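You operate a simulated robot arm through the tools that you are given. There is no shell and no other tool. Be economical: measure what you need, move in short steps, check, and stop when the job is done.

The job below is to be done with a simulated robot arm. You get a single attempt, and the scene is never put back.

Task
Share the last of the hot coffee between the two ribbed mugs.
Fine: about half each; it is 78 degrees hot, so take the carafe by its handle; leave no more than 6 ml in it, switch the maker off and stand it back.

Only the result counts: the job must be done as asked and must still hold three seconds after the hand-in. Knocking over, shifting, dropping, spilling or breaking anything else fails it.

Robot
A 7-joint arm with a two-finger parallel gripper, fixed in place. Base frame: the origin is at the foot of the arm, x ahead of it, y to its left, z up. Units: mm, degrees, N and s.
Its first joint turns from -166.0 to 166.0 degrees. Payload 4.4 kg.
The tool frame sits at the grasp point between the pads (the TCP): z along the fingers, y along the line on which they close. The tips reach 23 mm beyond it. Largest opening 94 mm; finger width 38, thickness 10; the body of the gripper, 54 by 96 mm, starts 39 mm behind the TCP.
Orientation is told as [roll, pitch, yaw] about the base's x, y, z axes, in that order, counted from this pose: with the fingers straight down and closing along the base's y, the tool's x points along the base's -x, its y along +y and its z along -z.

Tools
- The arm moves only by the tool drive_tool. Its argument "series" is a list of rows, each an object (a shift or turn left out is 0, a gripper value left out holds the last) with "linear": the shift along the tool's x, y, z in m, a list of three; "angular": the turn, a rotation vector about the tool's x, y, z in degrees, a list of three; "gripper": the closure in counts, from 0 (fully open) to 255 (shut). In form: [{"linear": [dx, dy, dz], "angular": [rx, ry, rz], "gripper": gripper}, ...]. A call has 1 to 10 rows; each row shifts and turns the commanded pose from where the row before left it, along the tool's axes as they then stand. Each row takes 0.2 s and may step no farther than 50 mm and 8.6 degrees from the row before; otherwise, or with a gripper value out of range, the whole call is refused. Where a pose cannot be reached the arm comes as near as it can. A force on the tool above 40 N (or 10 N above the force at the start of the call, whichever is more), or a blocked arm, ends the call early, and 0.2 s more pass. The fingers move at their own pace (about 72 mm/s each) and stop on an object; they squeeze with about 36 N. The grip force told is the motor's: it shows also when the fingers shut on nothing. Time passes only in rows, and 0.2 s behind the last, so rows that do not move let the fingers close. The reply holds the time, the measured pose of the TCP, the force on the tool along the base axes, the opening and the grip force, in the units named above and with some noise.
- Cameras (640 x 400 px; columns grow to the right, rows downward): "scene" is fixed at [49.7, -501.3, 1476.4]; the picture's right is [0.69, -0.72, 0.00], its down [-0.32, -0.31, -0.90] and it looks along [0.65, 0.62, -0.45] (base axes); focal length 371 px, centre (320, 200). "wrist" rides on the gripper at [-39, 0, -44] in the tool frame; the picture's right is [0.00, -1.00, 0.00], its down [0.97, 0.00, -0.24] and it looks along [0.24, 0.00, 0.97] (tool axes); focal length 218 px, centre (320, 200).
- get_image(camera): a new picture of that camera. It takes no simulated time.
- point_at(camera, pixels): for up to 12 pixels [column, row] of the newest picture of that camera ("zoom" is the newest enlarged one), the place [x, y, z] in the base frame of the surface seen there, good to about 2 mm. It takes no simulated time.
- enlarge(camera, box): a new picture of the part [left, top, right, bottom] of that camera's present view, enlarged. It takes no simulated time.
- sign_off(): hands the job in; it is judged then, once.

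Go step by step. Measure first, check grasps and placings, and put right what went wrong. The budget is 80 turns and 54 pictures, counting those below and the enlarged ones. Unless the task says otherwise, let go and move clear before handing in, and close with one line.

The tools are called as a command line: name --argument value ..., lists and objects as JSON in quotes. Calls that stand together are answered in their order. drive_tool: Moves the arm, as the interface text tells. Its arguments: {"type":"object","properties":{"series":{"type":"array","items":{"type":"object","properties":{"linear":{"type":"array","items":{"type":"number"}},"angular":{"type":"array","items":{"type":"number"}},"gripper":{"type":"number"}}}}},"required":["series"]} The other tools are called the same way: get_image (camera) takes a picture; point_at (camera, pixels) gives the place of the surface under pixels of a picture; enlarge (camera, box) takes an enlarged picture of a part of a camera's view; sign_off () hands the job in.

At the start:

```text
t: 0.0
eef_pos: [584.9, 364.4, 1180.0]
orientation: [0.0, 0.0, 0.0]
force: [0.5, 1.0, -0.1]
width: 93.9
finger_force: 0.1
```

scene: 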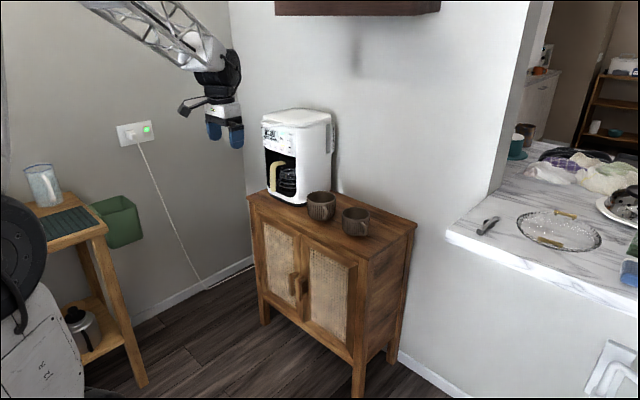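
wrist: 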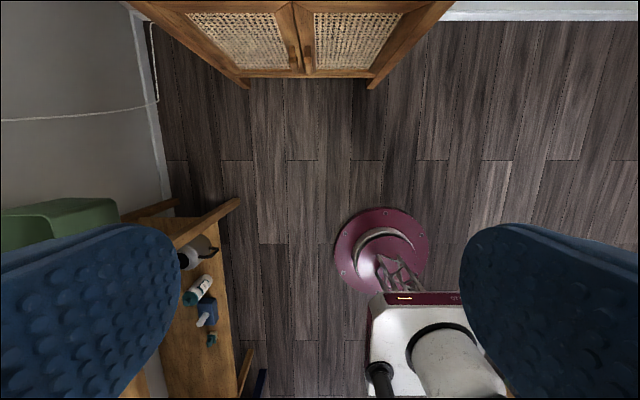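

The coffee maker stands on the cabinet around (297,155), with its carafe handle at about (275,177) and the two mugs at (320,205) and (356,221). I'll enlarge that part of the view.

enlarge --camera "scene" --box '[240, 95, 400, 245]'

enlarge --camera "scene" --box '[250, 105, 345, 215]'

```text
2.67 times, centred on (320, 170) of scene
```

zoom: 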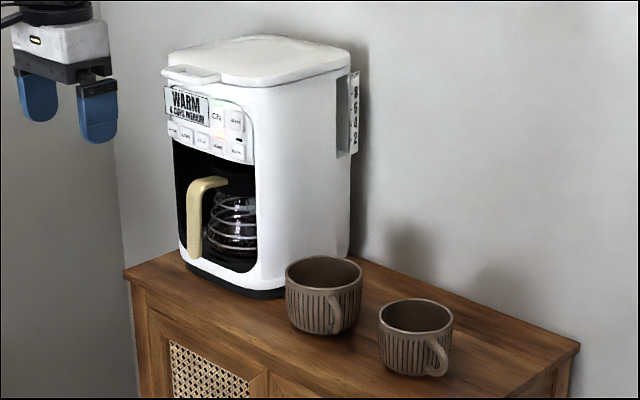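

```text
3.64 times, centred on (298, 160) of scene
```

zoom: 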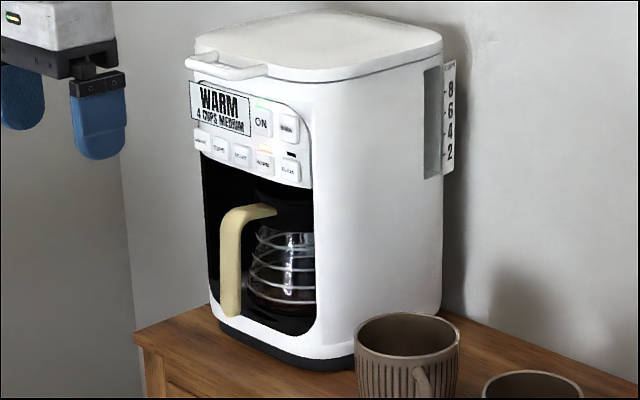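

The display reads "WARM", with an ON button at zoom (261,121) and an orange light over a lower button. I'll measure these points and enlarge the panel.

point_at --camera "zoom" --pixels '[[261, 121], [288, 129], [231, 230], [229, 300], [262, 210], [285, 260], [215, 320], [330, 362], [200, 50], [318, 78], [440, 40], [225, 66]]'

enlarge --camera "scene" --box '[260, 118, 304, 146]'

```text
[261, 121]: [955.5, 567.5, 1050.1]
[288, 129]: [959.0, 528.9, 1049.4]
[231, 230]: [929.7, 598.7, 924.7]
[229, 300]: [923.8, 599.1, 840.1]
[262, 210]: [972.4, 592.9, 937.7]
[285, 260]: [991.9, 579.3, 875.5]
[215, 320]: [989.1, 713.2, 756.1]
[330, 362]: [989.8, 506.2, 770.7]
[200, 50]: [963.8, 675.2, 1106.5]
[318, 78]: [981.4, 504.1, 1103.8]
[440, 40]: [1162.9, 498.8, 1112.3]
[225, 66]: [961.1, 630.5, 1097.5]
```

```text
14.29 times, centred on (282, 132) of scene
```

zoom: 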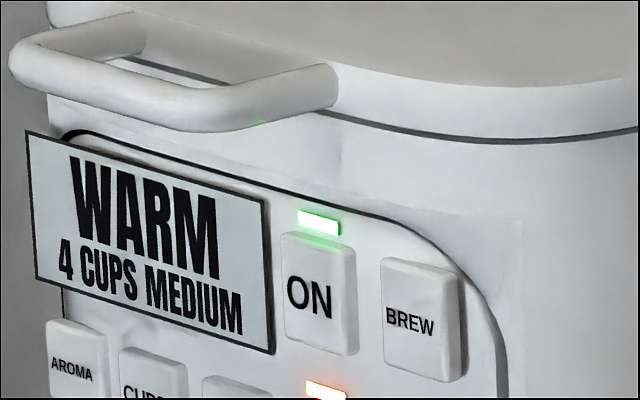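

The green light sits over "ON", so that looks like the power toggle. I'll check the lower row for a separate OFF button and measure the mugs and table.

enlarge --camera "scene" --box '[260, 134, 304, 162]'

enlarge --camera "scene" --box '[295, 180, 380, 245]'

```text
14.29 times, centred on (282, 148) of scene
```

zoom: 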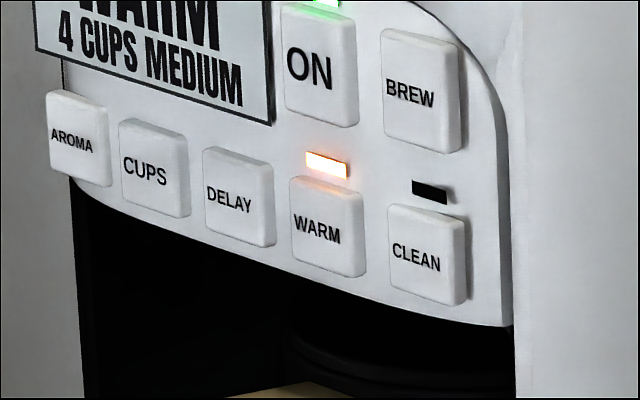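

```text
6.15 times, centred on (338, 212) of scene
```

zoom: 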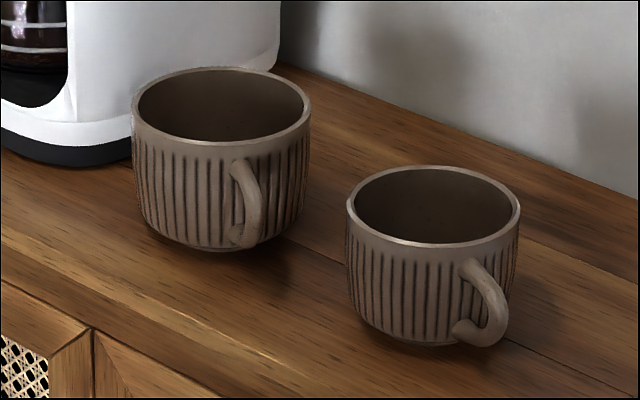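

ON is the only power button. Now I'll measure the mug rims, mug insides and the cabinet top.

point_at --camera "zoom" --pixels '[[134, 110], [308, 105], [220, 69], [215, 142], [225, 125], [349, 208], [519, 215], [440, 167], [425, 245], [435, 225], [250, 300], [620, 310]]'

point_at --camera "scene" --pixels '[[250, 196], [360, 258], [414, 222], [270, 203], [300, 115], [265, 130], [334, 130], [333, 115]]'

```text
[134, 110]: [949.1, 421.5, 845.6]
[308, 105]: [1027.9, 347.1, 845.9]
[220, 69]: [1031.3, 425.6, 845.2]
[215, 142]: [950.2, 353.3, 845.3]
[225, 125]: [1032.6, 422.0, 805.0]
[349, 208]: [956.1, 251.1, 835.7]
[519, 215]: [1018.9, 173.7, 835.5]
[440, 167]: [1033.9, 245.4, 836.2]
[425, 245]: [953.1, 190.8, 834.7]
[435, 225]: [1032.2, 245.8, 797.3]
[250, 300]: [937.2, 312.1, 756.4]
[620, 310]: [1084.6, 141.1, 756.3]
```

```text
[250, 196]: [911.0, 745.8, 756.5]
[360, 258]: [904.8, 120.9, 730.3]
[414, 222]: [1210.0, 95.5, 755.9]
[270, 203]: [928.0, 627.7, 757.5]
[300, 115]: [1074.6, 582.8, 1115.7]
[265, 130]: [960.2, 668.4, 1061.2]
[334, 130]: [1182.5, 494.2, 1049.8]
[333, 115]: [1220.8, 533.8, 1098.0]
```

Mug A is centred near (990,387) with its rim at z 845, and mug B near (990,215) with its rim at z 836. Next I'll measure the panel details and the handle finely, and start turning the tool horizontal, well clear of everything.

point_at --camera "scene" --pixels '[[282, 138.5], [280.0, 138.3], [284.2, 139], [282, 135.2], [282, 142], [277.5, 137.6], [272, 135], [289, 140.4], [281.9, 133.4], [286.4, 140], [282, 150], [271, 114.5]]'

drive_tool --series '[{"angular": [0, -8.5, 0], "gripper": 255}, {"angular": [0, -8.5, 0]}, {"angular": [0, -8.5, 0]}, {"angular": [0, -8.5, 0]}, {"angular": [0, -8.5, 0]}]'

enlarge --camera "scene" --box '[258, 150, 308, 210]'

```text
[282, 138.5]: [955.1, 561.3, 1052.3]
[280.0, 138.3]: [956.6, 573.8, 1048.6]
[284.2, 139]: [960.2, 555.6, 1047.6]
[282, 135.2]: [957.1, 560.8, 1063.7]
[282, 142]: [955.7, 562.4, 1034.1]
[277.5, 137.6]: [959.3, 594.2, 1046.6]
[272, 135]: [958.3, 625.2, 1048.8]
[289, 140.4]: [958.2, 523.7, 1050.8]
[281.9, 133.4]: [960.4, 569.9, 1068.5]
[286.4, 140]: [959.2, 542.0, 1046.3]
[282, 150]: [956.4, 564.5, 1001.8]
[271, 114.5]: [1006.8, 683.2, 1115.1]
```

```text
t: 1.2
eef_pos: [583.3, 365.2, 1180.8]
orientation: [0.1, -42.6, -0.1]
force: [-0.1, -0.6, -0.3]
width: 0.2
finger_force: 36.1
```

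```text
6.67 times, centred on (283, 180) of scene
```

zoom: 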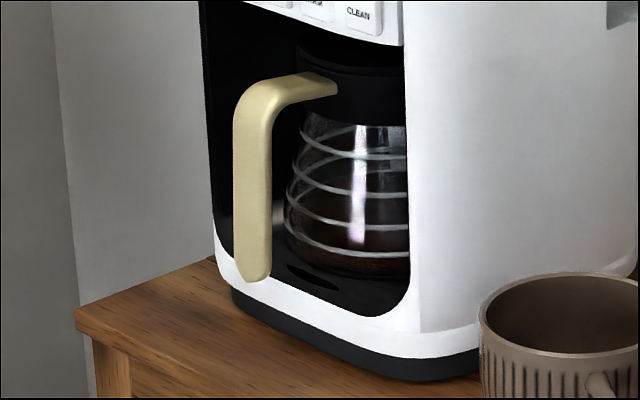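

The ON button spans y 555–577 and z 1034–1064, with its face at x ≈ 955.5. I'll finish turning to horizontal and then come up in front of it.

drive_tool --series '[{"angular": [0, -8.5, 0]}, {"angular": [0, -8.5, 0]}, {"angular": [0, -8.5, 0]}, {"angular": [0, -8.5, 0]}, {"angular": [0, -8.5, 0]}, {"angular": [0, -4.9, 0]}, {"linear": [0.03, 0.035, 0.015]}, {"linear": [0.03, 0.035, 0.015]}, {"linear": [0.03, 0.035, 0.015]}, {"linear": [0.03, 0.035, 0.015]}]'

```text
t: 3.4
eef_pos: [644.5, 503.4, 1062.5]
orientation: [9.8, -89.9, -9.9]
force: [0.0, 0.3, 1.7]
width: 0.0
finger_force: 35.9
```

The tool is level. I'll continue toward the pre-press point at TCP (895,566,1050).

drive_tool --series '[{"linear": [0.003, 0.0155, 0.045]}, {"linear": [0.003, 0.0155, 0.045]}, {"linear": [0.003, 0.0155, 0.045]}, {"linear": [0.003, 0.0155, 0.045]}, {"linear": [0, 0, 0.04]}, {"linear": [0, 0, 0.03]}, {}]'

get_image --camera "wrist"

enlarge --camera "scene" --box '[220, 95, 340, 175]'

```text
t: 5.0
eef_pos: [892.9, 565.4, 1049.7]
orientation: [8.0, -89.9, -8.2]
force: [0.3, -0.2, -0.2]
width: 0.0
finger_force: 36.1
```

```text
45 pictures are left
```

wrist: 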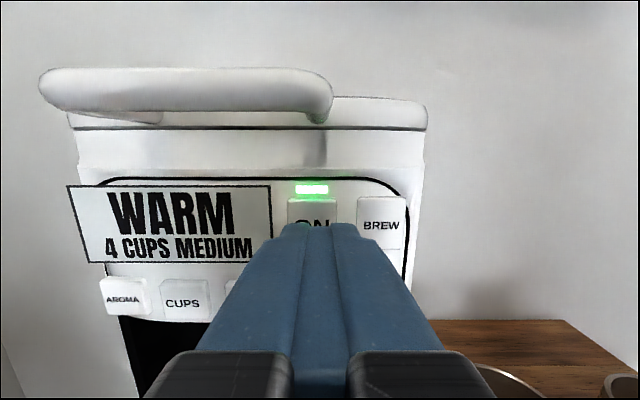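

```text
5.00 times, centred on (280, 135) of scene
```

zoom: 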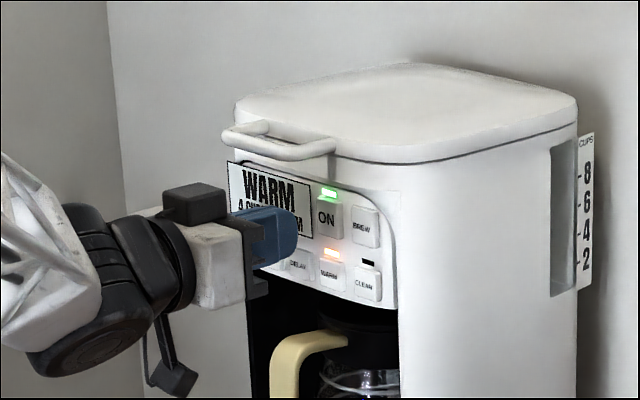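

The button is slightly left of the fingertips (column 312 against about 318). I'll shift +3 mm in y and advance until contact, in small steps.

drive_tool --series '[{"linear": [0, 0.003, 0.02]}, {"linear": [0, 0, 0.016]}, {"linear": [0, 0, 0.002]}, {"linear": [0, 0, 0.0015]}, {"linear": [0, 0, 0.001]}]'

get_image --camera "wrist"

```text
t: 6.2
eef_pos: [935.1, 570.0, 1047.4]
orientation: [-4.6, -89.9, 4.7]
force: [-1.4, 0.8, 0.2]
width: 0.0
finger_force: 36.1
```

```text
43 pictures are left
```

wrist: 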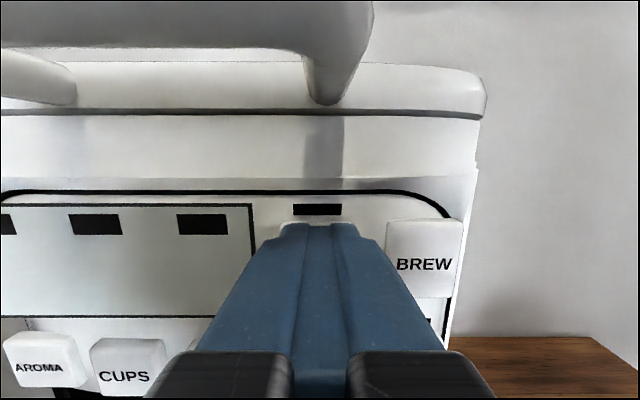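

The light is out and the display has changed, so the maker is off. I'll retract and check.

drive_tool --series '[{"linear": [0, 0, -0.01]}, {"linear": [0, 0, -0.04]}, {"linear": [0, 0, -0.05]}, {"linear": [0, 0, -0.03]}, {"linear": [0.04, 0.007, 0], "gripper": 0}, {"linear": [0.04, 0.008, 0]}, {"linear": [0.04, 0.008, 0]}, {"linear": [0.039, 0.007, 0]}, {}]'

get_image --camera "wrist"

enlarge --camera "scene" --box '[240, 100, 360, 220]'

```text
t: 8.2
eef_pos: [802.9, 602.0, 886.4]
orientation: [-6.0, -90.0, 6.0]
force: [-0.4, -1.0, 0.4]
width: 94.4
finger_force: 0.1
```

```text
42 pictures are left
```

wrist: 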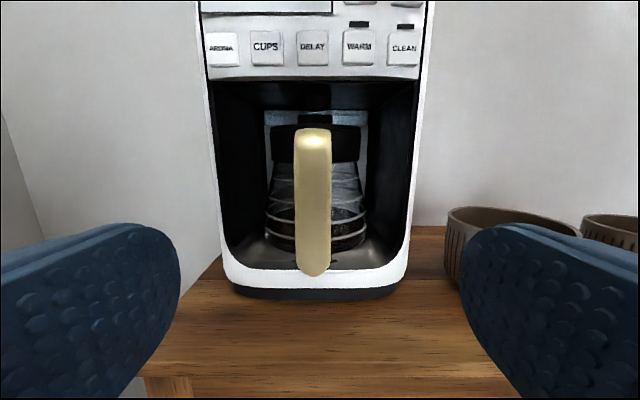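

```text
3.33 times, centred on (300, 160) of scene
```

zoom: 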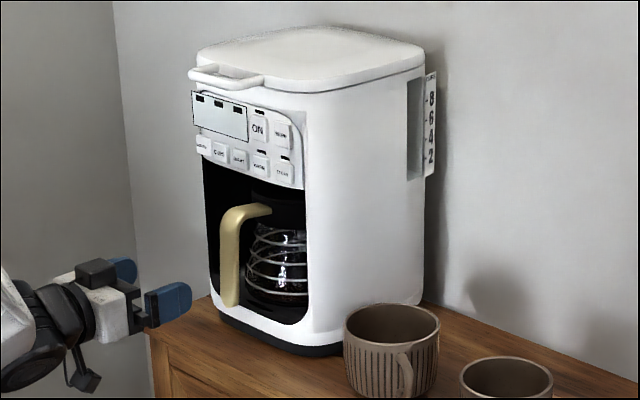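

The display is dark and the lights are out: the maker is off. Now I'll measure the carafe and handle from the front, including the coffee level and the clearances.

point_at --camera "wrist" --pixels '[[313, 160], [313, 200], [313, 255], [298, 200], [328, 200], [313, 133], [285, 150], [350, 150], [283, 215], [345, 215], [312, 120], [345, 262]]'

enlarge --camera "wrist" --box '[230, 80, 410, 300]'

```text
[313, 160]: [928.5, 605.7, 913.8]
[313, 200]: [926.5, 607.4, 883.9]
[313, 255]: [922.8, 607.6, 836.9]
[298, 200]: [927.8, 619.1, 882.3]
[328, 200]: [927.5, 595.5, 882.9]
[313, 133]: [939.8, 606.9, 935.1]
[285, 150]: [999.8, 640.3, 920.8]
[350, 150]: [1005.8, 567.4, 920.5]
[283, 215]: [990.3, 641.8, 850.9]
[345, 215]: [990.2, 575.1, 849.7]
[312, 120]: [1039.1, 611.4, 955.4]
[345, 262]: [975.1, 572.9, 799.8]
```

```text
1.82 times, centred on (320, 190) of wrist
```

zoom: 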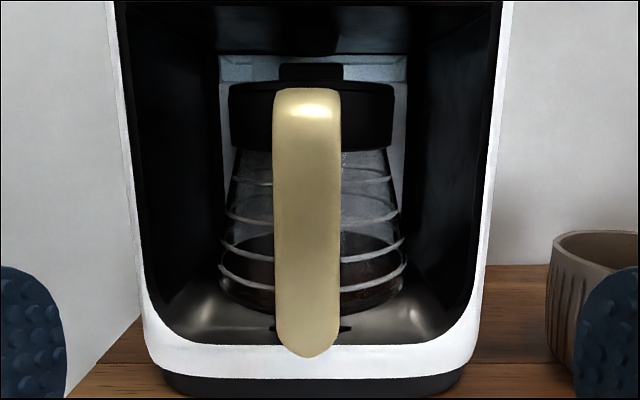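

Handle bar: y centre 607, width 25, front face at x ≈ 927, z 825–940. I'll move in to grasp with the TCP at (944,607,900), which keeps the tips clear of the glass at x ≈ 985.

drive_tool --series '[{"linear": [-0.014, 0.005, 0.03]}, {"linear": [0, 0, 0.04]}, {"linear": [0, 0, 0.03]}, {"linear": [0, 0, 0.025]}, {"linear": [0, 0, 0.014]}, {}]'

get_image --camera "wrist"

```text
t: 9.6
eef_pos: [944.4, 603.8, 902.4]
orientation: [-1.5, -89.9, 1.7]
force: [0.1, -1.1, 0.4]
width: 94.0
finger_force: 0.0
```

```text
39 pictures are left
```

wrist: 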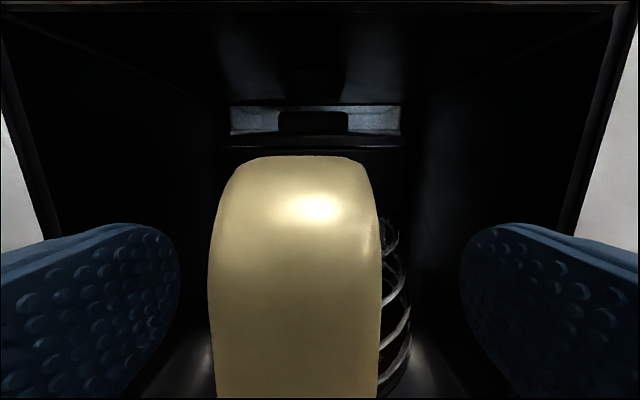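

The handle is centred at column ~296, so I'll shift +3.5 mm in y and close.

drive_tool --series '[{"linear": [0, 0.0035, 0]}, {"gripper": 255}, {}, {}, {}]'

point_at --camera "wrist" --pixels '[[315, 145], [315, 120], [250, 120], [315, 104], [315, 80], [315, 30], [315, 3], [390, 330]]'

```text
t: 10.8
eef_pos: [943.2, 607.0, 902.5]
orientation: [-2.7, -89.9, 2.7]
force: [1.0, -0.3, 0.1]
width: 29.9
finger_force: 36.2
```

```text
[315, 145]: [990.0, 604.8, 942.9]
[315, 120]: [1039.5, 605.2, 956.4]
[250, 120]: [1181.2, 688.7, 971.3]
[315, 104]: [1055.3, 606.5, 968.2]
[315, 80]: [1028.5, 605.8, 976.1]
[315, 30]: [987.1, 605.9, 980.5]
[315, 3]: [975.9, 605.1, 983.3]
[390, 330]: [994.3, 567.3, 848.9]
```

Gripped at 29.9 mm. The lid top is about z 968 with a ceiling at 976 or more, so I'll lift just 4 mm and see how the load looks.

drive_tool --series '[{"linear": [-0.002, 0, 0]}, {"linear": [-0.002, 0, 0]}, {}, {}, {}]'

get_image --camera "wrist"

enlarge --camera "scene" --box '[258, 150, 308, 210]'

```text
t: 12.0
eef_pos: [943.7, 608.1, 905.9]
orientation: [-5.5, -89.9, 5.3]
force: [0.1, 0.3, -5.7]
width: 29.8
finger_force: 36.1
```

```text
38 pictures are left
```

wrist: 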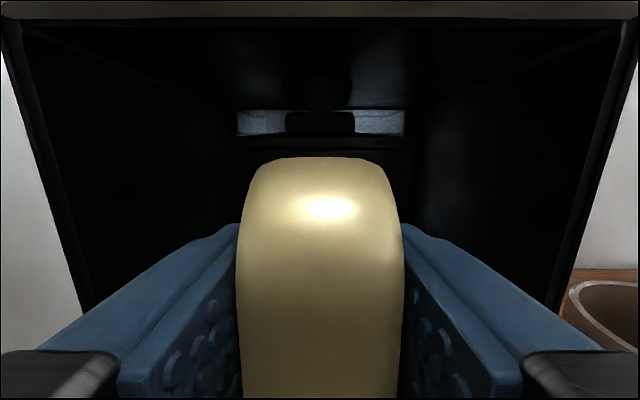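

```text
6.67 times, centred on (283, 180) of scene
```

zoom: 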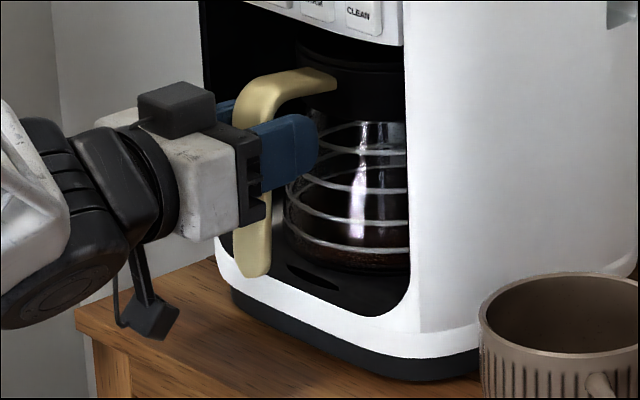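

The load is 5.7 N, so the carafe is lifted and level. I'll pull it straight out, gently.

drive_tool --series '[{"linear": [0, 0, -0.006]}, {"linear": [0, 0, -0.012]}, {"linear": [0, 0, -0.018]}, {"linear": [0, 0, -0.02]}, {"linear": [0, 0, -0.02]}, {"linear": [0, 0, -0.02]}, {"linear": [0, 0, -0.02]}, {"linear": [0, 0, -0.016]}, {"linear": [0, 0, -0.008]}, {}]'

drive_tool --series '[{"linear": [0, 0, -0.01]}, {"linear": [0, 0, -0.02]}, {"linear": [0, 0, -0.02]}, {"linear": [0, 0, -0.02]}, {"linear": [0, 0, -0.015]}, {}, {}, {}]'

get_image --camera "scene"

get_image --camera "wrist"

```text
t: 14.2
eef_pos: [803.1, 607.0, 906.0]
orientation: [-4.1, -89.9, 3.9]
force: [0.7, -0.4, -6.0]
width: 29.6
finger_force: 36.2
```

```text
t: 16.0
eef_pos: [718.8, 607.0, 907.5]
orientation: [-3.6, -89.8, 3.4]
force: [-0.2, 0.0, -6.0]
width: 29.5
finger_force: 35.8
```

```text
36 pictures are left
```

scene: 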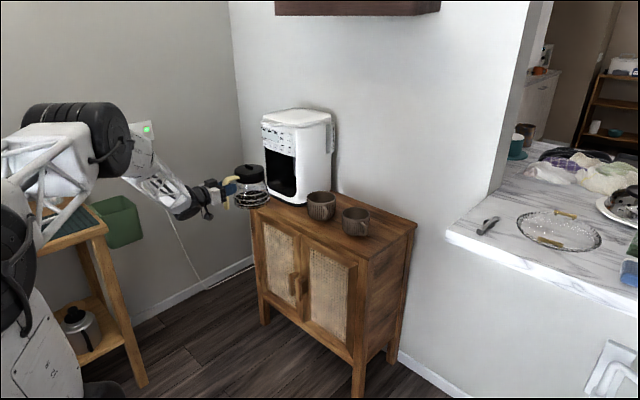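

```text
35 pictures are left
```

wrist: 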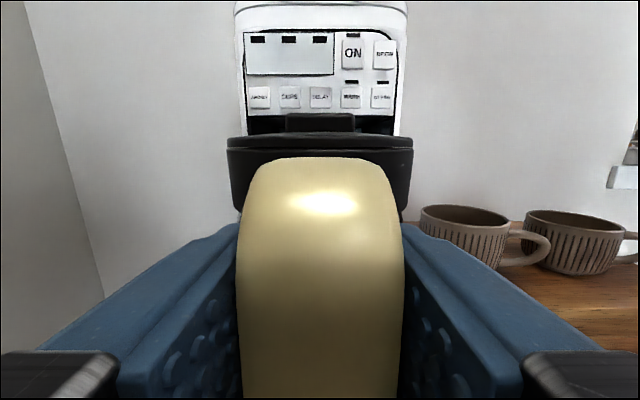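

The carafe is out cleanly at about 6 N. I'll look closely at its shape, spout and coffee level.

enlarge --camera "scene" --box '[216, 152, 280, 216]'

```text
6.25 times, centred on (248, 184) of scene
```

zoom: 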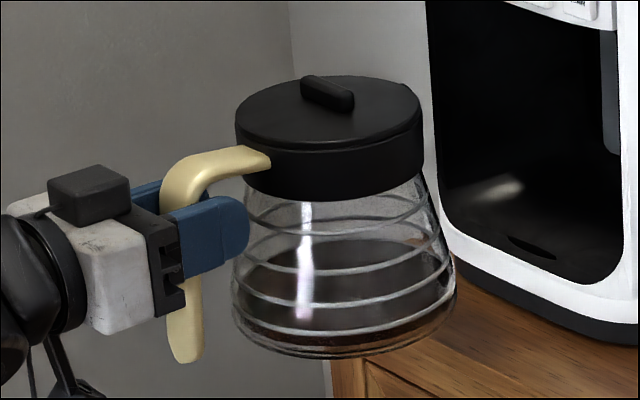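

point_at --camera "zoom" --pixels '[[238, 135], [421, 103], [330, 143], [325, 77], [335, 357], [455, 280], [233, 300], [330, 200], [318, 165], [325, 92], [345, 265], [405, 85]]'

enlarge --camera "scene" --box '[236, 158, 268, 182]'

```text
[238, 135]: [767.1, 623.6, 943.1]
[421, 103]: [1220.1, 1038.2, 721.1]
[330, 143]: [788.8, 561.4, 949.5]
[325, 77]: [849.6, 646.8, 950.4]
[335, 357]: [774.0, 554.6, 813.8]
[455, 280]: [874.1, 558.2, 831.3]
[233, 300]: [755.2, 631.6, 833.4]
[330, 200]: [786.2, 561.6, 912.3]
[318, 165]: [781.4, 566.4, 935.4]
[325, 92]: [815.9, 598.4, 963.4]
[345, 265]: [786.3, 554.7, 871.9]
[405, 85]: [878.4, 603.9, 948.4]
```

```text
16.00 times, centred on (252, 170) of scene
```

zoom: 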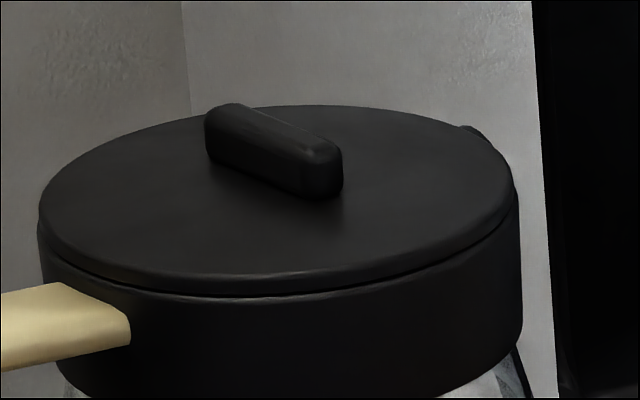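

A small lip shows at the far side of the lid near zoom (472,131), opposite the handle, so the spout points +x. I'll measure it and take several weight readings at rest.

point_at --camera "zoom" --pixels '[[468, 128], [474, 131], [480, 135], [485, 140], [45, 205], [510, 200], [270, 150], [300, 112], [515, 380]]'

drive_tool --series '[{}]'

drive_tool --series '[{}]'

drive_tool --series '[{}]'

drive_tool --series '[{}]'

drive_tool --series '[{}]'

```text
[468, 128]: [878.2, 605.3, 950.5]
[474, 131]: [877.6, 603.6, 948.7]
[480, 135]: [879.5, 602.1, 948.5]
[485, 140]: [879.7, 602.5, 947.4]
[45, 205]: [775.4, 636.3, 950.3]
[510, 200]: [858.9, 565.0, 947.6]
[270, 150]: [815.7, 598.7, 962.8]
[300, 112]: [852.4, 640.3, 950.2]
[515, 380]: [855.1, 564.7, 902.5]
```

```text
t: 16.4
eef_pos: [718.9, 608.4, 905.8]
orientation: [-3.8, -89.9, 3.9]
force: [-0.3, -0.1, -5.5]
width: 29.7
finger_force: 36.3
```

```text
t: 16.8
eef_pos: [719.6, 607.8, 905.8]
orientation: [-4.0, -89.9, 4.1]
force: [-0.2, 0.3, -4.9]
width: 29.7
finger_force: 36.0
```

```text
t: 17.2
eef_pos: [718.3, 608.2, 906.2]
orientation: [-3.3, -89.9, 3.3]
force: [0.5, 0.1, -5.7]
width: 30.0
finger_force: 36.2
```

```text
t: 17.6
eef_pos: [718.1, 607.0, 906.2]
orientation: [-3.3, -89.9, 3.3]
force: [0.5, 0.2, -5.7]
width: 29.7
finger_force: 36.2
```

```text
t: 18.0
eef_pos: [719.2, 608.3, 906.5]
orientation: [-4.0, -89.9, 4.0]
force: [1.6, -0.9, -5.8]
width: 29.8
finger_force: 35.8
```

The spout lip is at roughly TCP +163 forward and +42 up. I'll lift and carry it over in front of mug A (y 387), keeping it level.

drive_tool --series '[{"linear": [-0.015, 0, 0]}, {"linear": [-0.025, 0, 0]}, {"linear": [-0.03, 0, 0]}, {"linear": [-0.03, 0, 0]}, {"linear": [-0.03, -0.01, 0]}, {"linear": [-0.02, -0.02, 0]}, {"linear": [0, -0.03, 0]}, {"linear": [0, -0.03, 0]}, {"linear": [0, -0.03, 0]}, {"linear": [0, -0.03, 0]}]'

drive_tool --series '[{"linear": [0, -0.03, 0.008]}, {"linear": [0, -0.026, 0.015]}, {"linear": [0, -0.014, 0.02]}, {"linear": [0, 0, 0.015]}, {"linear": [0, 0, 0.006]}, {}, {}]'

drive_tool --series '[{}]'

drive_tool --series '[{}]'

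drive_tool --series '[{}]'

drive_tool --series '[{}]'

drive_tool --series '[{}]'

drive_tool --series '[{}]'

drive_tool --series '[{}]'

drive_tool --series '[{}]'

enlarge --camera "scene" --box '[220, 90, 400, 250]'

```text
t: 20.2
eef_pos: [721.7, 457.0, 1058.2]
orientation: [-17.7, -90.0, 17.6]
force: [0.6, -0.5, -5.4]
width: 30.0
finger_force: 36.0
```

```text
t: 21.8
eef_pos: [782.0, 387.5, 1057.2]
orientation: [-4.7, -89.9, 4.8]
force: [-1.2, 0.5, -6.5]
width: 29.9
finger_force: 36.1
```

```text
t: 22.2
eef_pos: [781.7, 388.2, 1057.4]
orientation: [-4.1, -89.9, 4.1]
force: [0.1, 0.6, -6.4]
width: 29.9
finger_force: 35.6
```

```text
t: 22.6
eef_pos: [782.5, 387.9, 1056.7]
orientation: [-3.9, -89.9, 3.9]
force: [-1.1, 0.6, -5.7]
width: 29.8
finger_force: 36.1
```

```text
t: 23.0
eef_pos: [782.8, 387.4, 1057.1]
orientation: [-3.9, -90.0, 3.8]
force: [0.6, 0.1, -5.0]
width: 29.7
finger_force: 36.7
```

```text
t: 23.4
eef_pos: [782.8, 388.6, 1057.9]
orientation: [-4.2, -89.9, 4.0]
force: [-0.1, -0.1, -7.1]
width: 29.9
finger_force: 35.9
```

```text
t: 23.8
eef_pos: [782.2, 387.6, 1057.5]
orientation: [-4.1, -90.0, 4.2]
force: [-1.0, 0.2, -5.5]
width: 29.9
finger_force: 36.5
```

```text
t: 24.2
eef_pos: [782.2, 387.0, 1057.5]
orientation: [-5.0, -89.9, 5.0]
force: [0.5, 0.0, -6.3]
width: 29.7
finger_force: 36.2
```

```text
t: 24.6
eef_pos: [782.6, 388.0, 1056.9]
orientation: [-4.2, -89.9, 4.2]
force: [-0.3, 0.2, -4.9]
width: 29.7
finger_force: 35.8
```

```text
t: 25.0
eef_pos: [781.8, 387.6, 1056.6]
orientation: [-4.1, -89.9, 4.0]
force: [-0.5, -0.5, -4.5]
width: 29.6
finger_force: 35.1
```

```text
2.50 times, centred on (310, 170) of scene
```

zoom: 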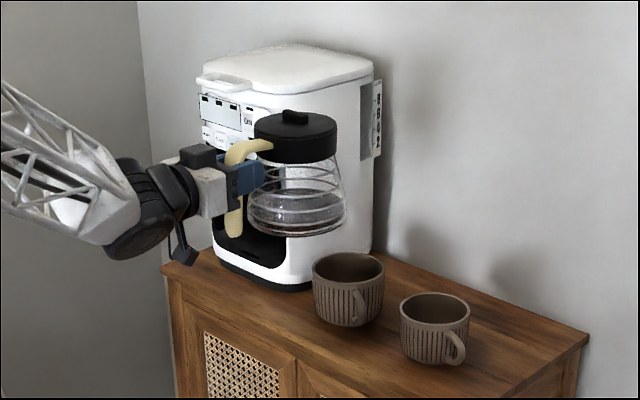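

Force noise is about 0.7 N, so visual levels matter more. I'll zoom on the carafe for its coffee level.

enlarge --camera "scene" --box '[312, 134, 366, 190]'

enlarge --camera "scene" --box '[280, 145, 330, 190]'

```text
7.14 times, centred on (339, 162) of scene
```

zoom: 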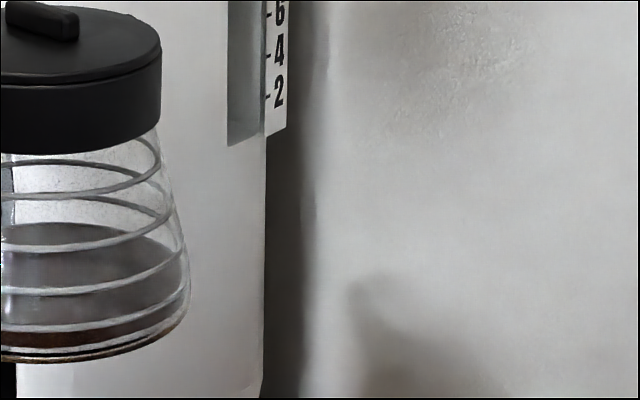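

```text
8.89 times, centred on (305, 168) of scene
```

zoom: 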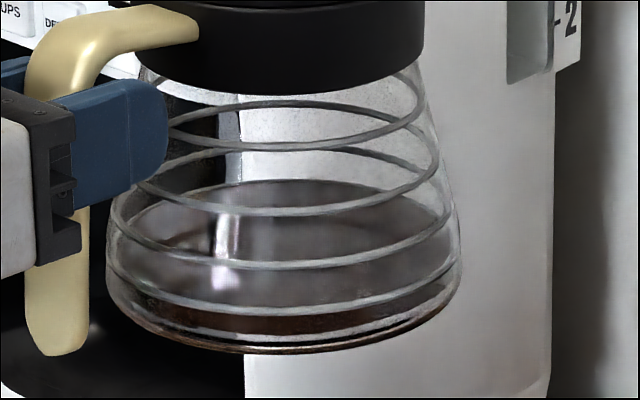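

The coffee surface ellipse spans rows 180–312, which I estimate as about 16 mm deep, or 190 ml. It should not pour before about 70° of tilt. I'll tilt to 45° above mug A, stay high, and use the wrist camera beside the carafe to measure mug B's empty floor.

drive_tool --series '[{"linear": [0, 0, 0.01], "angular": [0, 4, 0]}, {"linear": [0, 0, 0.012], "angular": [0, 5, 0]}, {"linear": [0.001, 0, 0.012], "angular": [0, 5, 0]}, {"linear": [0, 0, 0.012], "angular": [0, 5, 0]}, {"angular": [0, 5, 0]}, {"angular": [0, 5, 0]}, {"angular": [0, 6, 0]}, {"angular": [0, 5, 0]}, {"angular": [0, 5, 0]}, {}]'

get_image --camera "wrist"

```text
t: 27.2
eef_pos: [829.0, 388.5, 1050.9]
orientation: [0.1, -44.9, 0.0]
force: [0.0, 0.4, -6.3]
width: 29.5
finger_force: 36.0
```

```text
29 pictures are left
```

wrist: 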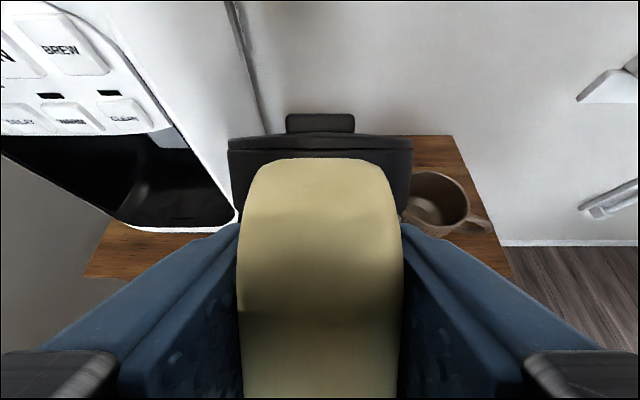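

Mug B's inside is visible at about (430,200). I'll enlarge and measure it.

enlarge --camera "wrist" --box '[390, 155, 500, 245]'

```text
4.44 times, centred on (445, 200) of wrist
```

zoom: 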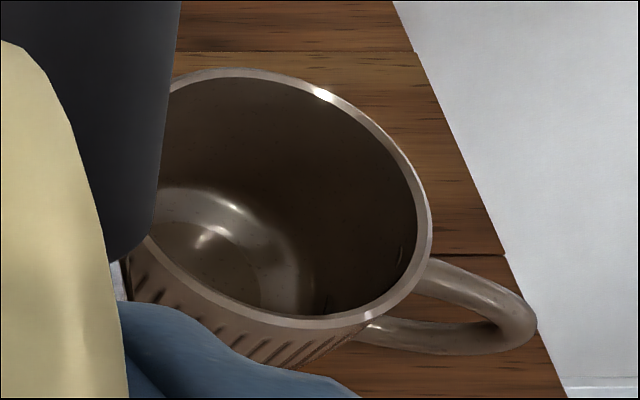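

point_at --camera "zoom" --pixels '[[185, 235], [215, 260], [240, 275], [215, 240], [260, 240], [290, 265], [310, 280], [350, 240], [400, 215], [425, 230], [410, 230], [240, 75]]'

```text
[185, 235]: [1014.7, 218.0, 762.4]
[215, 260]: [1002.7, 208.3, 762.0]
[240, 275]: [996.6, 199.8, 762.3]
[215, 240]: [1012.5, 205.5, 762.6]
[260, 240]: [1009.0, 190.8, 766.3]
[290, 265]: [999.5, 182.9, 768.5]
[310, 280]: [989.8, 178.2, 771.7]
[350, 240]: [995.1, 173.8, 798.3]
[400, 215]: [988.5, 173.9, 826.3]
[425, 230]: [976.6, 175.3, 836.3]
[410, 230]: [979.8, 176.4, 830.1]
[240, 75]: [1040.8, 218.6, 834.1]
```

Mug B's floor is at z 762 and its inner radius is about 43.5. Now I'll rotate to 65° about the spout and lower it to z ≈ 890 over mug A.

drive_tool --series '[{"linear": [-0.01437, 0, -0.00304], "angular": [0, 5, 0]}, {"linear": [-0.01437, 0, -0.00304], "angular": [0, 5, 0]}, {"linear": [-0.01437, 0, -0.00304], "angular": [0, 5, 0]}, {"linear": [-0.01437, 0, -0.00304], "angular": [0, 5, 0]}, {"linear": [0.0094, 0, 0.0232]}, {"linear": [0.0094, 0, 0.0232]}, {"linear": [0.0094, 0, 0.0232]}, {}, {}]'

enlarge --camera "scene" --box '[260, 110, 380, 240]'

```text
t: 29.2
eef_pos: [869.9, 388.2, 1019.1]
orientation: [0.0, -24.9, 0.0]
force: [-0.5, 1.0, -5.4]
width: 30.0
finger_force: 35.6
```

```text
3.08 times, centred on (320, 175) of scene
```

zoom: 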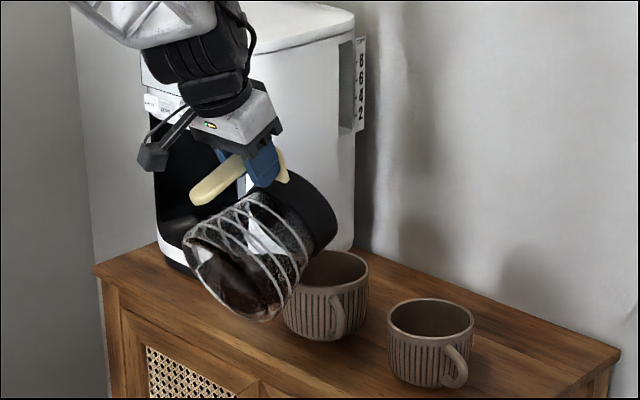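

No pour yet at 65°, as expected. I'll continue in 1° steps to 71°, then check.

point_at --camera "zoom" --pixels '[[320, 250], [310, 255], [300, 268], [335, 225], [265, 318], [250, 290]]'

drive_tool --series '[{"linear": [-0.00285, 0, -0.0007], "angular": [0, 1, 0]}, {"linear": [-0.00285, 0, -0.0007], "angular": [0, 1, 0]}, {"linear": [-0.00285, 0, -0.0007], "angular": [0, 1, 0]}, {"linear": [-0.00285, 0, -0.0007], "angular": [0, 1, 0]}, {"linear": [-0.00285, 0, -0.0007], "angular": [0, 1, 0]}, {"linear": [-0.00285, 0, -0.0007], "angular": [0, 1, 0]}, {}]'

enlarge --camera "scene" --box '[285, 150, 365, 225]'

```text
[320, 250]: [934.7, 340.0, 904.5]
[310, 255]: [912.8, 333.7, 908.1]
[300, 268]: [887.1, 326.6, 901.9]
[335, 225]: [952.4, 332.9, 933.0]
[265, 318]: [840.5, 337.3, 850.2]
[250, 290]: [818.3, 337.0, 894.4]
```

```text
t: 30.8
eef_pos: [884.9, 386.7, 1029.8]
orientation: [0.0, -18.9, 0.0]
force: [-0.6, 0.3, -5.2]
width: 29.8
finger_force: 36.3
```

```text
5.33 times, centred on (325, 188) of scene
```

zoom: 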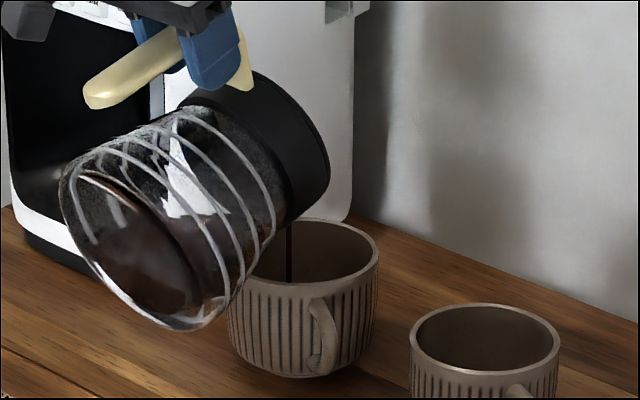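

A stream shows at zoom (290,250), falling into mug A, so pouring begins near 71°. I'll locate the stream and hold to let it run down.

point_at --camera "zoom" --pixels '[[290, 235], [290, 250], [290, 265], [290, 278], [270, 250], [310, 260]]'

drive_tool --series '[{}, {}, {}, {}, {}]'

enlarge --camera "scene" --box '[285, 150, 365, 225]'

```text
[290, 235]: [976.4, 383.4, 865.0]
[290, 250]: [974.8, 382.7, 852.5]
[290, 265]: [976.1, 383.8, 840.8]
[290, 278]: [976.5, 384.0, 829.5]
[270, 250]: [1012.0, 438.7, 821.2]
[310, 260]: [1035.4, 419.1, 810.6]
```

```text
t: 32.0
eef_pos: [884.2, 388.1, 1030.3]
orientation: [0.0, -18.9, 0.0]
force: [0.1, 0.2, -4.9]
width: 29.6
finger_force: 35.5
```

```text
5.33 times, centred on (325, 188) of scene
```

zoom: 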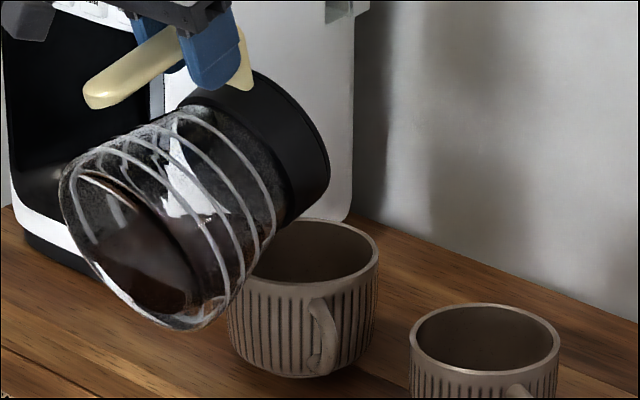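

The stream fell vertically at (976,384), well inside mug A, and has stopped. The pour is quasi-static with angle, so I'll advance to 75° and hold.

drive_tool --series '[{"linear": [-0.00285, 0, -0.0007], "angular": [0, 1, 0]}, {}, {"linear": [-0.00285, 0, -0.0007], "angular": [0, 1, 0]}, {}, {"linear": [-0.00285, 0, -0.0007], "angular": [0, 1, 0]}, {}, {"linear": [-0.00285, 0, -0.0007], "angular": [0, 1, 0]}, {}, {}, {}]'

drive_tool --series '[{}, {}, {}, {}, {}]'

enlarge --camera "scene" --box '[285, 150, 365, 225]'

```text
t: 34.2
eef_pos: [894.4, 388.1, 1036.0]
orientation: [-0.1, -14.8, 0.0]
force: [-0.1, 0.3, -5.3]
width: 29.8
finger_force: 35.6
```

```text
t: 35.4
eef_pos: [894.0, 386.8, 1036.4]
orientation: [0.0, -15.0, 0.0]
force: [0.8, -0.8, -4.9]
width: 29.9
finger_force: 36.1
```

```text
5.33 times, centred on (325, 188) of scene
```

zoom: 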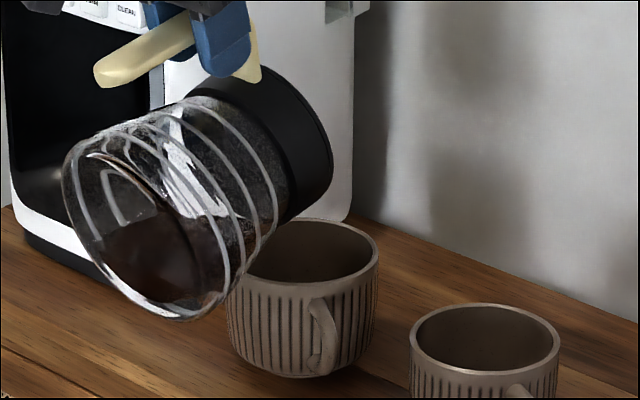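

The pour has stopped at 75°. I'll rotate back to 45° over the mug, rise, shift to mug B's y and look into mug A.

drive_tool --series '[{"linear": [0.01405, 0, 0.00428], "angular": [0, -5, 0]}, {"linear": [0.01405, 0, 0.00428], "angular": [0, -5, 0]}, {"linear": [0.01405, 0, 0.00428], "angular": [0, -5, 0]}, {"linear": [0.01405, 0, 0.00428], "angular": [0, -5, 0]}, {"linear": [0.01405, 0, 0.00428], "angular": [0, -5, 0]}, {"linear": [0.01405, 0, 0.00428], "angular": [0, -5, 0]}, {"linear": [-0.02, 0, -0.02]}, {"linear": [-0.02, 0, -0.02]}, {"linear": [-0.012, 0, -0.012]}]'

drive_tool --series '[{"linear": [0, -0.015, 0]}, {"linear": [0, -0.03, 0]}, {"linear": [0, -0.03, 0]}, {"linear": [0, -0.03, 0]}, {"linear": [0, -0.03, 0]}, {"linear": [0, -0.025, 0]}, {"linear": [0, -0.012, 0]}, {}, {}]'

enlarge --camera "wrist" --box '[140, 155, 250, 245]'

```text
t: 37.4
eef_pos: [832.1, 387.3, 1050.4]
orientation: [0.1, -44.9, 0.0]
force: [-1.0, -0.6, -5.6]
width: 29.6
finger_force: 36.1
```

```text
t: 39.4
eef_pos: [832.2, 215.7, 1049.0]
orientation: [0.0, -45.0, 0.1]
force: [-0.8, 0.0, -5.5]
width: 30.0
finger_force: 35.8
```

```text
4.44 times, centred on (195, 200) of wrist
```

zoom: 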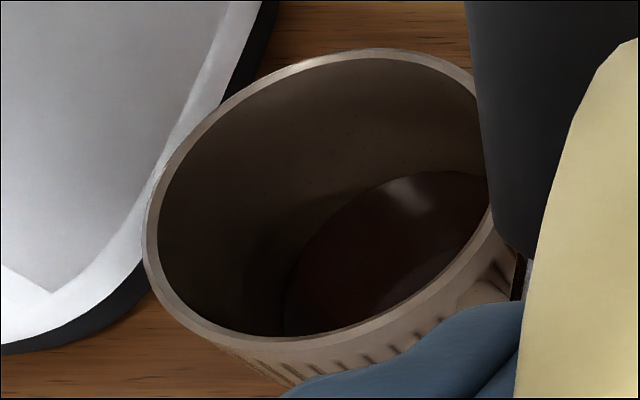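

Coffee is visible in mug A. I'll measure its level and the inner wall.

point_at --camera "zoom" --pixels '[[470, 195], [450, 215], [430, 235], [410, 215], [390, 240], [370, 260], [350, 280], [330, 300], [345, 240], [300, 300], [250, 200], [180, 240]]'

```text
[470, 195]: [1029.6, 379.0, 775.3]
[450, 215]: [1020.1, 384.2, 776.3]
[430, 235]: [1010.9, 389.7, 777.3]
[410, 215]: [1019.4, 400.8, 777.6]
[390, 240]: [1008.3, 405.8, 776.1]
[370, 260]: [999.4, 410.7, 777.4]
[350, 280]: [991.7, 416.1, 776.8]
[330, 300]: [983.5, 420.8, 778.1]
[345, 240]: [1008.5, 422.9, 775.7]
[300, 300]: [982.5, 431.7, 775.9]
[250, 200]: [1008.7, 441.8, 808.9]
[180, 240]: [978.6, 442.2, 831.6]
```

Mug A's level is z ≈ 776.6, roughly 74 ml by my profile estimate. Now mug B: rotate to 65°, lower it, then pour stepwise to 79°.

drive_tool --series '[{"linear": [-0.01437, 0.003, -0.00304], "angular": [0, 5, 0]}, {"linear": [-0.01437, 0, -0.00304], "angular": [0, 5, 0]}, {"linear": [-0.01437, 0, -0.00304], "angular": [0, 5, 0]}, {"linear": [-0.01437, 0, -0.00304], "angular": [0, 5, 0]}, {"linear": [0.0092, 0, 0.0237]}, {"linear": [0.0092, 0, 0.0237]}, {"linear": [0.0092, 0, 0.0237]}, {}, {}]'

drive_tool --series '[{"linear": [-0.00855, 0, -0.0021], "angular": [0, 3, 0]}, {"linear": [-0.00855, 0, -0.0021], "angular": [0, 3, 0]}, {"linear": [-0.00855, 0, -0.0021], "angular": [0, 3, 0]}, {}, {"linear": [-0.00285, 0, -0.0007], "angular": [0, 1, 0]}, {"linear": [-0.00285, 0, -0.0007], "angular": [0, 1, 0]}]'

enlarge --camera "scene" --box '[305, 150, 395, 250]'

```text
t: 41.4
eef_pos: [875.6, 217.8, 1017.0]
orientation: [0.0, -24.9, 0.0]
force: [0.6, 0.2, -5.3]
width: 29.7
finger_force: 36.0
```

```text
t: 42.8
eef_pos: [902.4, 218.6, 1034.9]
orientation: [-0.1, -13.9, 0.0]
force: [0.5, -0.5, -4.4]
width: 29.8
finger_force: 36.0
```

```text
4.00 times, centred on (350, 200) of scene
```

zoom: 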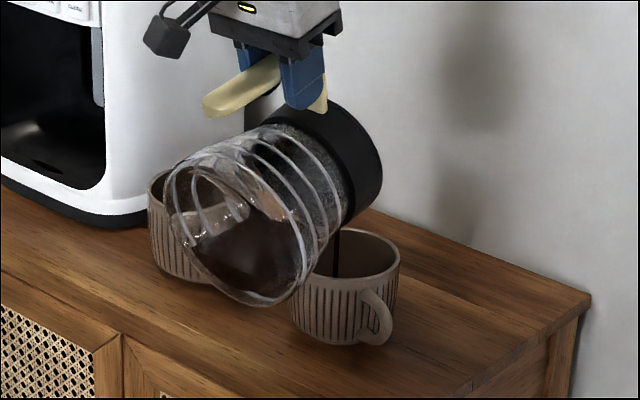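

The stream at zoom (337,250) falls into mug B. I'll check its position and continue to 79°.

point_at --camera "zoom" --pixels '[[337, 245], [337, 258], [337, 268]]'

drive_tool --series '[{}, {"linear": [-0.00285, 0, -0.0007], "angular": [0, 1, 0]}, {}, {"linear": [-0.00285, 0, -0.0007], "angular": [0, 1, 0]}, {}, {"linear": [-0.00285, 0, -0.0007], "angular": [0, 1, 0]}, {}, {}, {}, {}]'

drive_tool --series '[{}, {}, {}, {}, {}]'

enlarge --camera "scene" --box '[305, 150, 395, 250]'

```text
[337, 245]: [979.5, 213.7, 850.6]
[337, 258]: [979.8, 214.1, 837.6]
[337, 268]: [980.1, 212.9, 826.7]
```

```text
t: 45.0
eef_pos: [908.9, 219.1, 1038.7]
orientation: [-0.1, -10.8, 0.0]
force: [-0.1, -0.1, -4.3]
width: 30.1
finger_force: 35.9
```

```text
t: 46.2
eef_pos: [909.9, 218.3, 1038.4]
orientation: [0.0, -10.9, 0.1]
force: [0.2, 0.4, -4.9]
width: 29.9
finger_force: 36.1
```

```text
4.00 times, centred on (350, 200) of scene
```

zoom: 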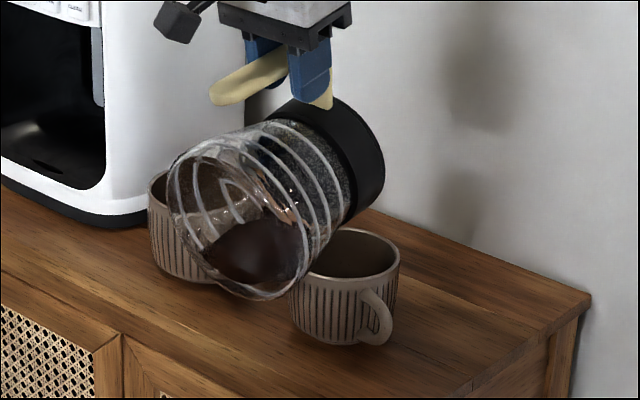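

Stopped at 79°. I'll tilt back, rise, move over to mug A's side and measure mug B.

drive_tool --series '[{"linear": [0.01127, 0, 0.00333], "angular": [0, -4, 0]}, {"linear": [0.01405, 0, 0.00428], "angular": [0, -5, 0]}, {"linear": [0.01405, 0, 0.00428], "angular": [0, -5, 0]}, {"linear": [0.01405, 0, 0.00428], "angular": [0, -5, 0]}, {"linear": [0.01405, 0, 0.00428], "angular": [0, -5, 0]}, {"linear": [0.01405, 0, 0.00428], "angular": [0, -5, 0]}, {"linear": [0.01405, 0, 0.00428], "angular": [0, -5, 0]}, {"linear": [-0.02, 0, -0.02]}, {"linear": [-0.02, 0, -0.02]}, {"linear": [-0.012, 0, -0.012]}]'

drive_tool --series '[{"linear": [0, 0.015, 0]}, {"linear": [0, 0.03, 0]}, {"linear": [0, 0.03, 0]}, {"linear": [0, 0.03, 0]}, {"linear": [0, 0.03, 0]}, {"linear": [0, 0.024, 0]}, {"linear": [0, 0.012, 0]}, {}, {}]'

enlarge --camera "wrist" --box '[390, 155, 500, 245]'

```text
t: 48.4
eef_pos: [835.1, 217.7, 1048.6]
orientation: [-0.1, -44.8, 0.1]
force: [-0.6, -0.5, -4.6]
width: 30.1
finger_force: 36.1
```

```text
t: 50.4
eef_pos: [838.1, 389.8, 1047.1]
orientation: [0.0, -44.9, -0.1]
force: [0.5, -0.9, -4.9]
width: 29.8
finger_force: 35.9
```

```text
4.44 times, centred on (445, 200) of wrist
```

zoom: 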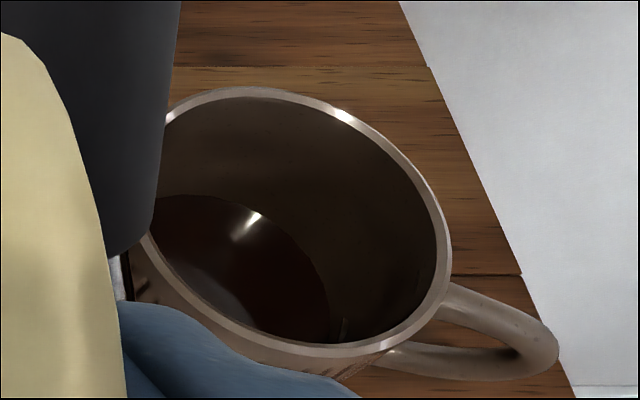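

point_at --camera "zoom" --pixels '[[175, 215], [190, 235], [200, 255], [215, 240], [230, 260], [230, 290], [250, 280], [270, 290], [290, 300], [280, 265], [310, 310], [325, 320]]'

enlarge --camera "scene" --box '[275, 130, 345, 200]'

```text
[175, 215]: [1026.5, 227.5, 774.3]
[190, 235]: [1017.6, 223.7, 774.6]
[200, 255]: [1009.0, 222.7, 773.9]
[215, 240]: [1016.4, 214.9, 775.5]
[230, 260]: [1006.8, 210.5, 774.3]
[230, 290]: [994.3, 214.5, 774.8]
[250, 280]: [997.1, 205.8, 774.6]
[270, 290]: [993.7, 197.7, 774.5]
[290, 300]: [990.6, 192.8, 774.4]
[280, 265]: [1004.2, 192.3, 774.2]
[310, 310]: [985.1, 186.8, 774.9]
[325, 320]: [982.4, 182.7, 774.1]
```

```text
5.71 times, centred on (310, 165) of scene
```

zoom: 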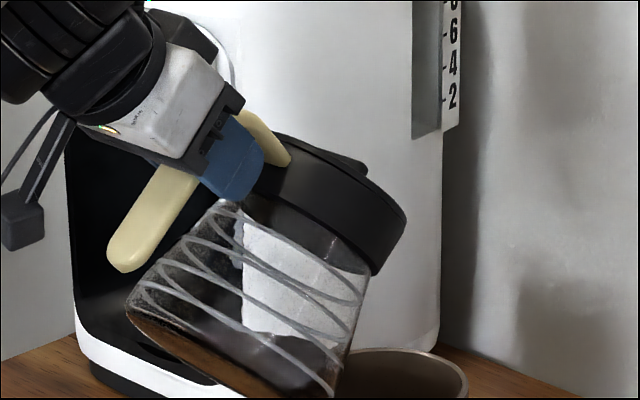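

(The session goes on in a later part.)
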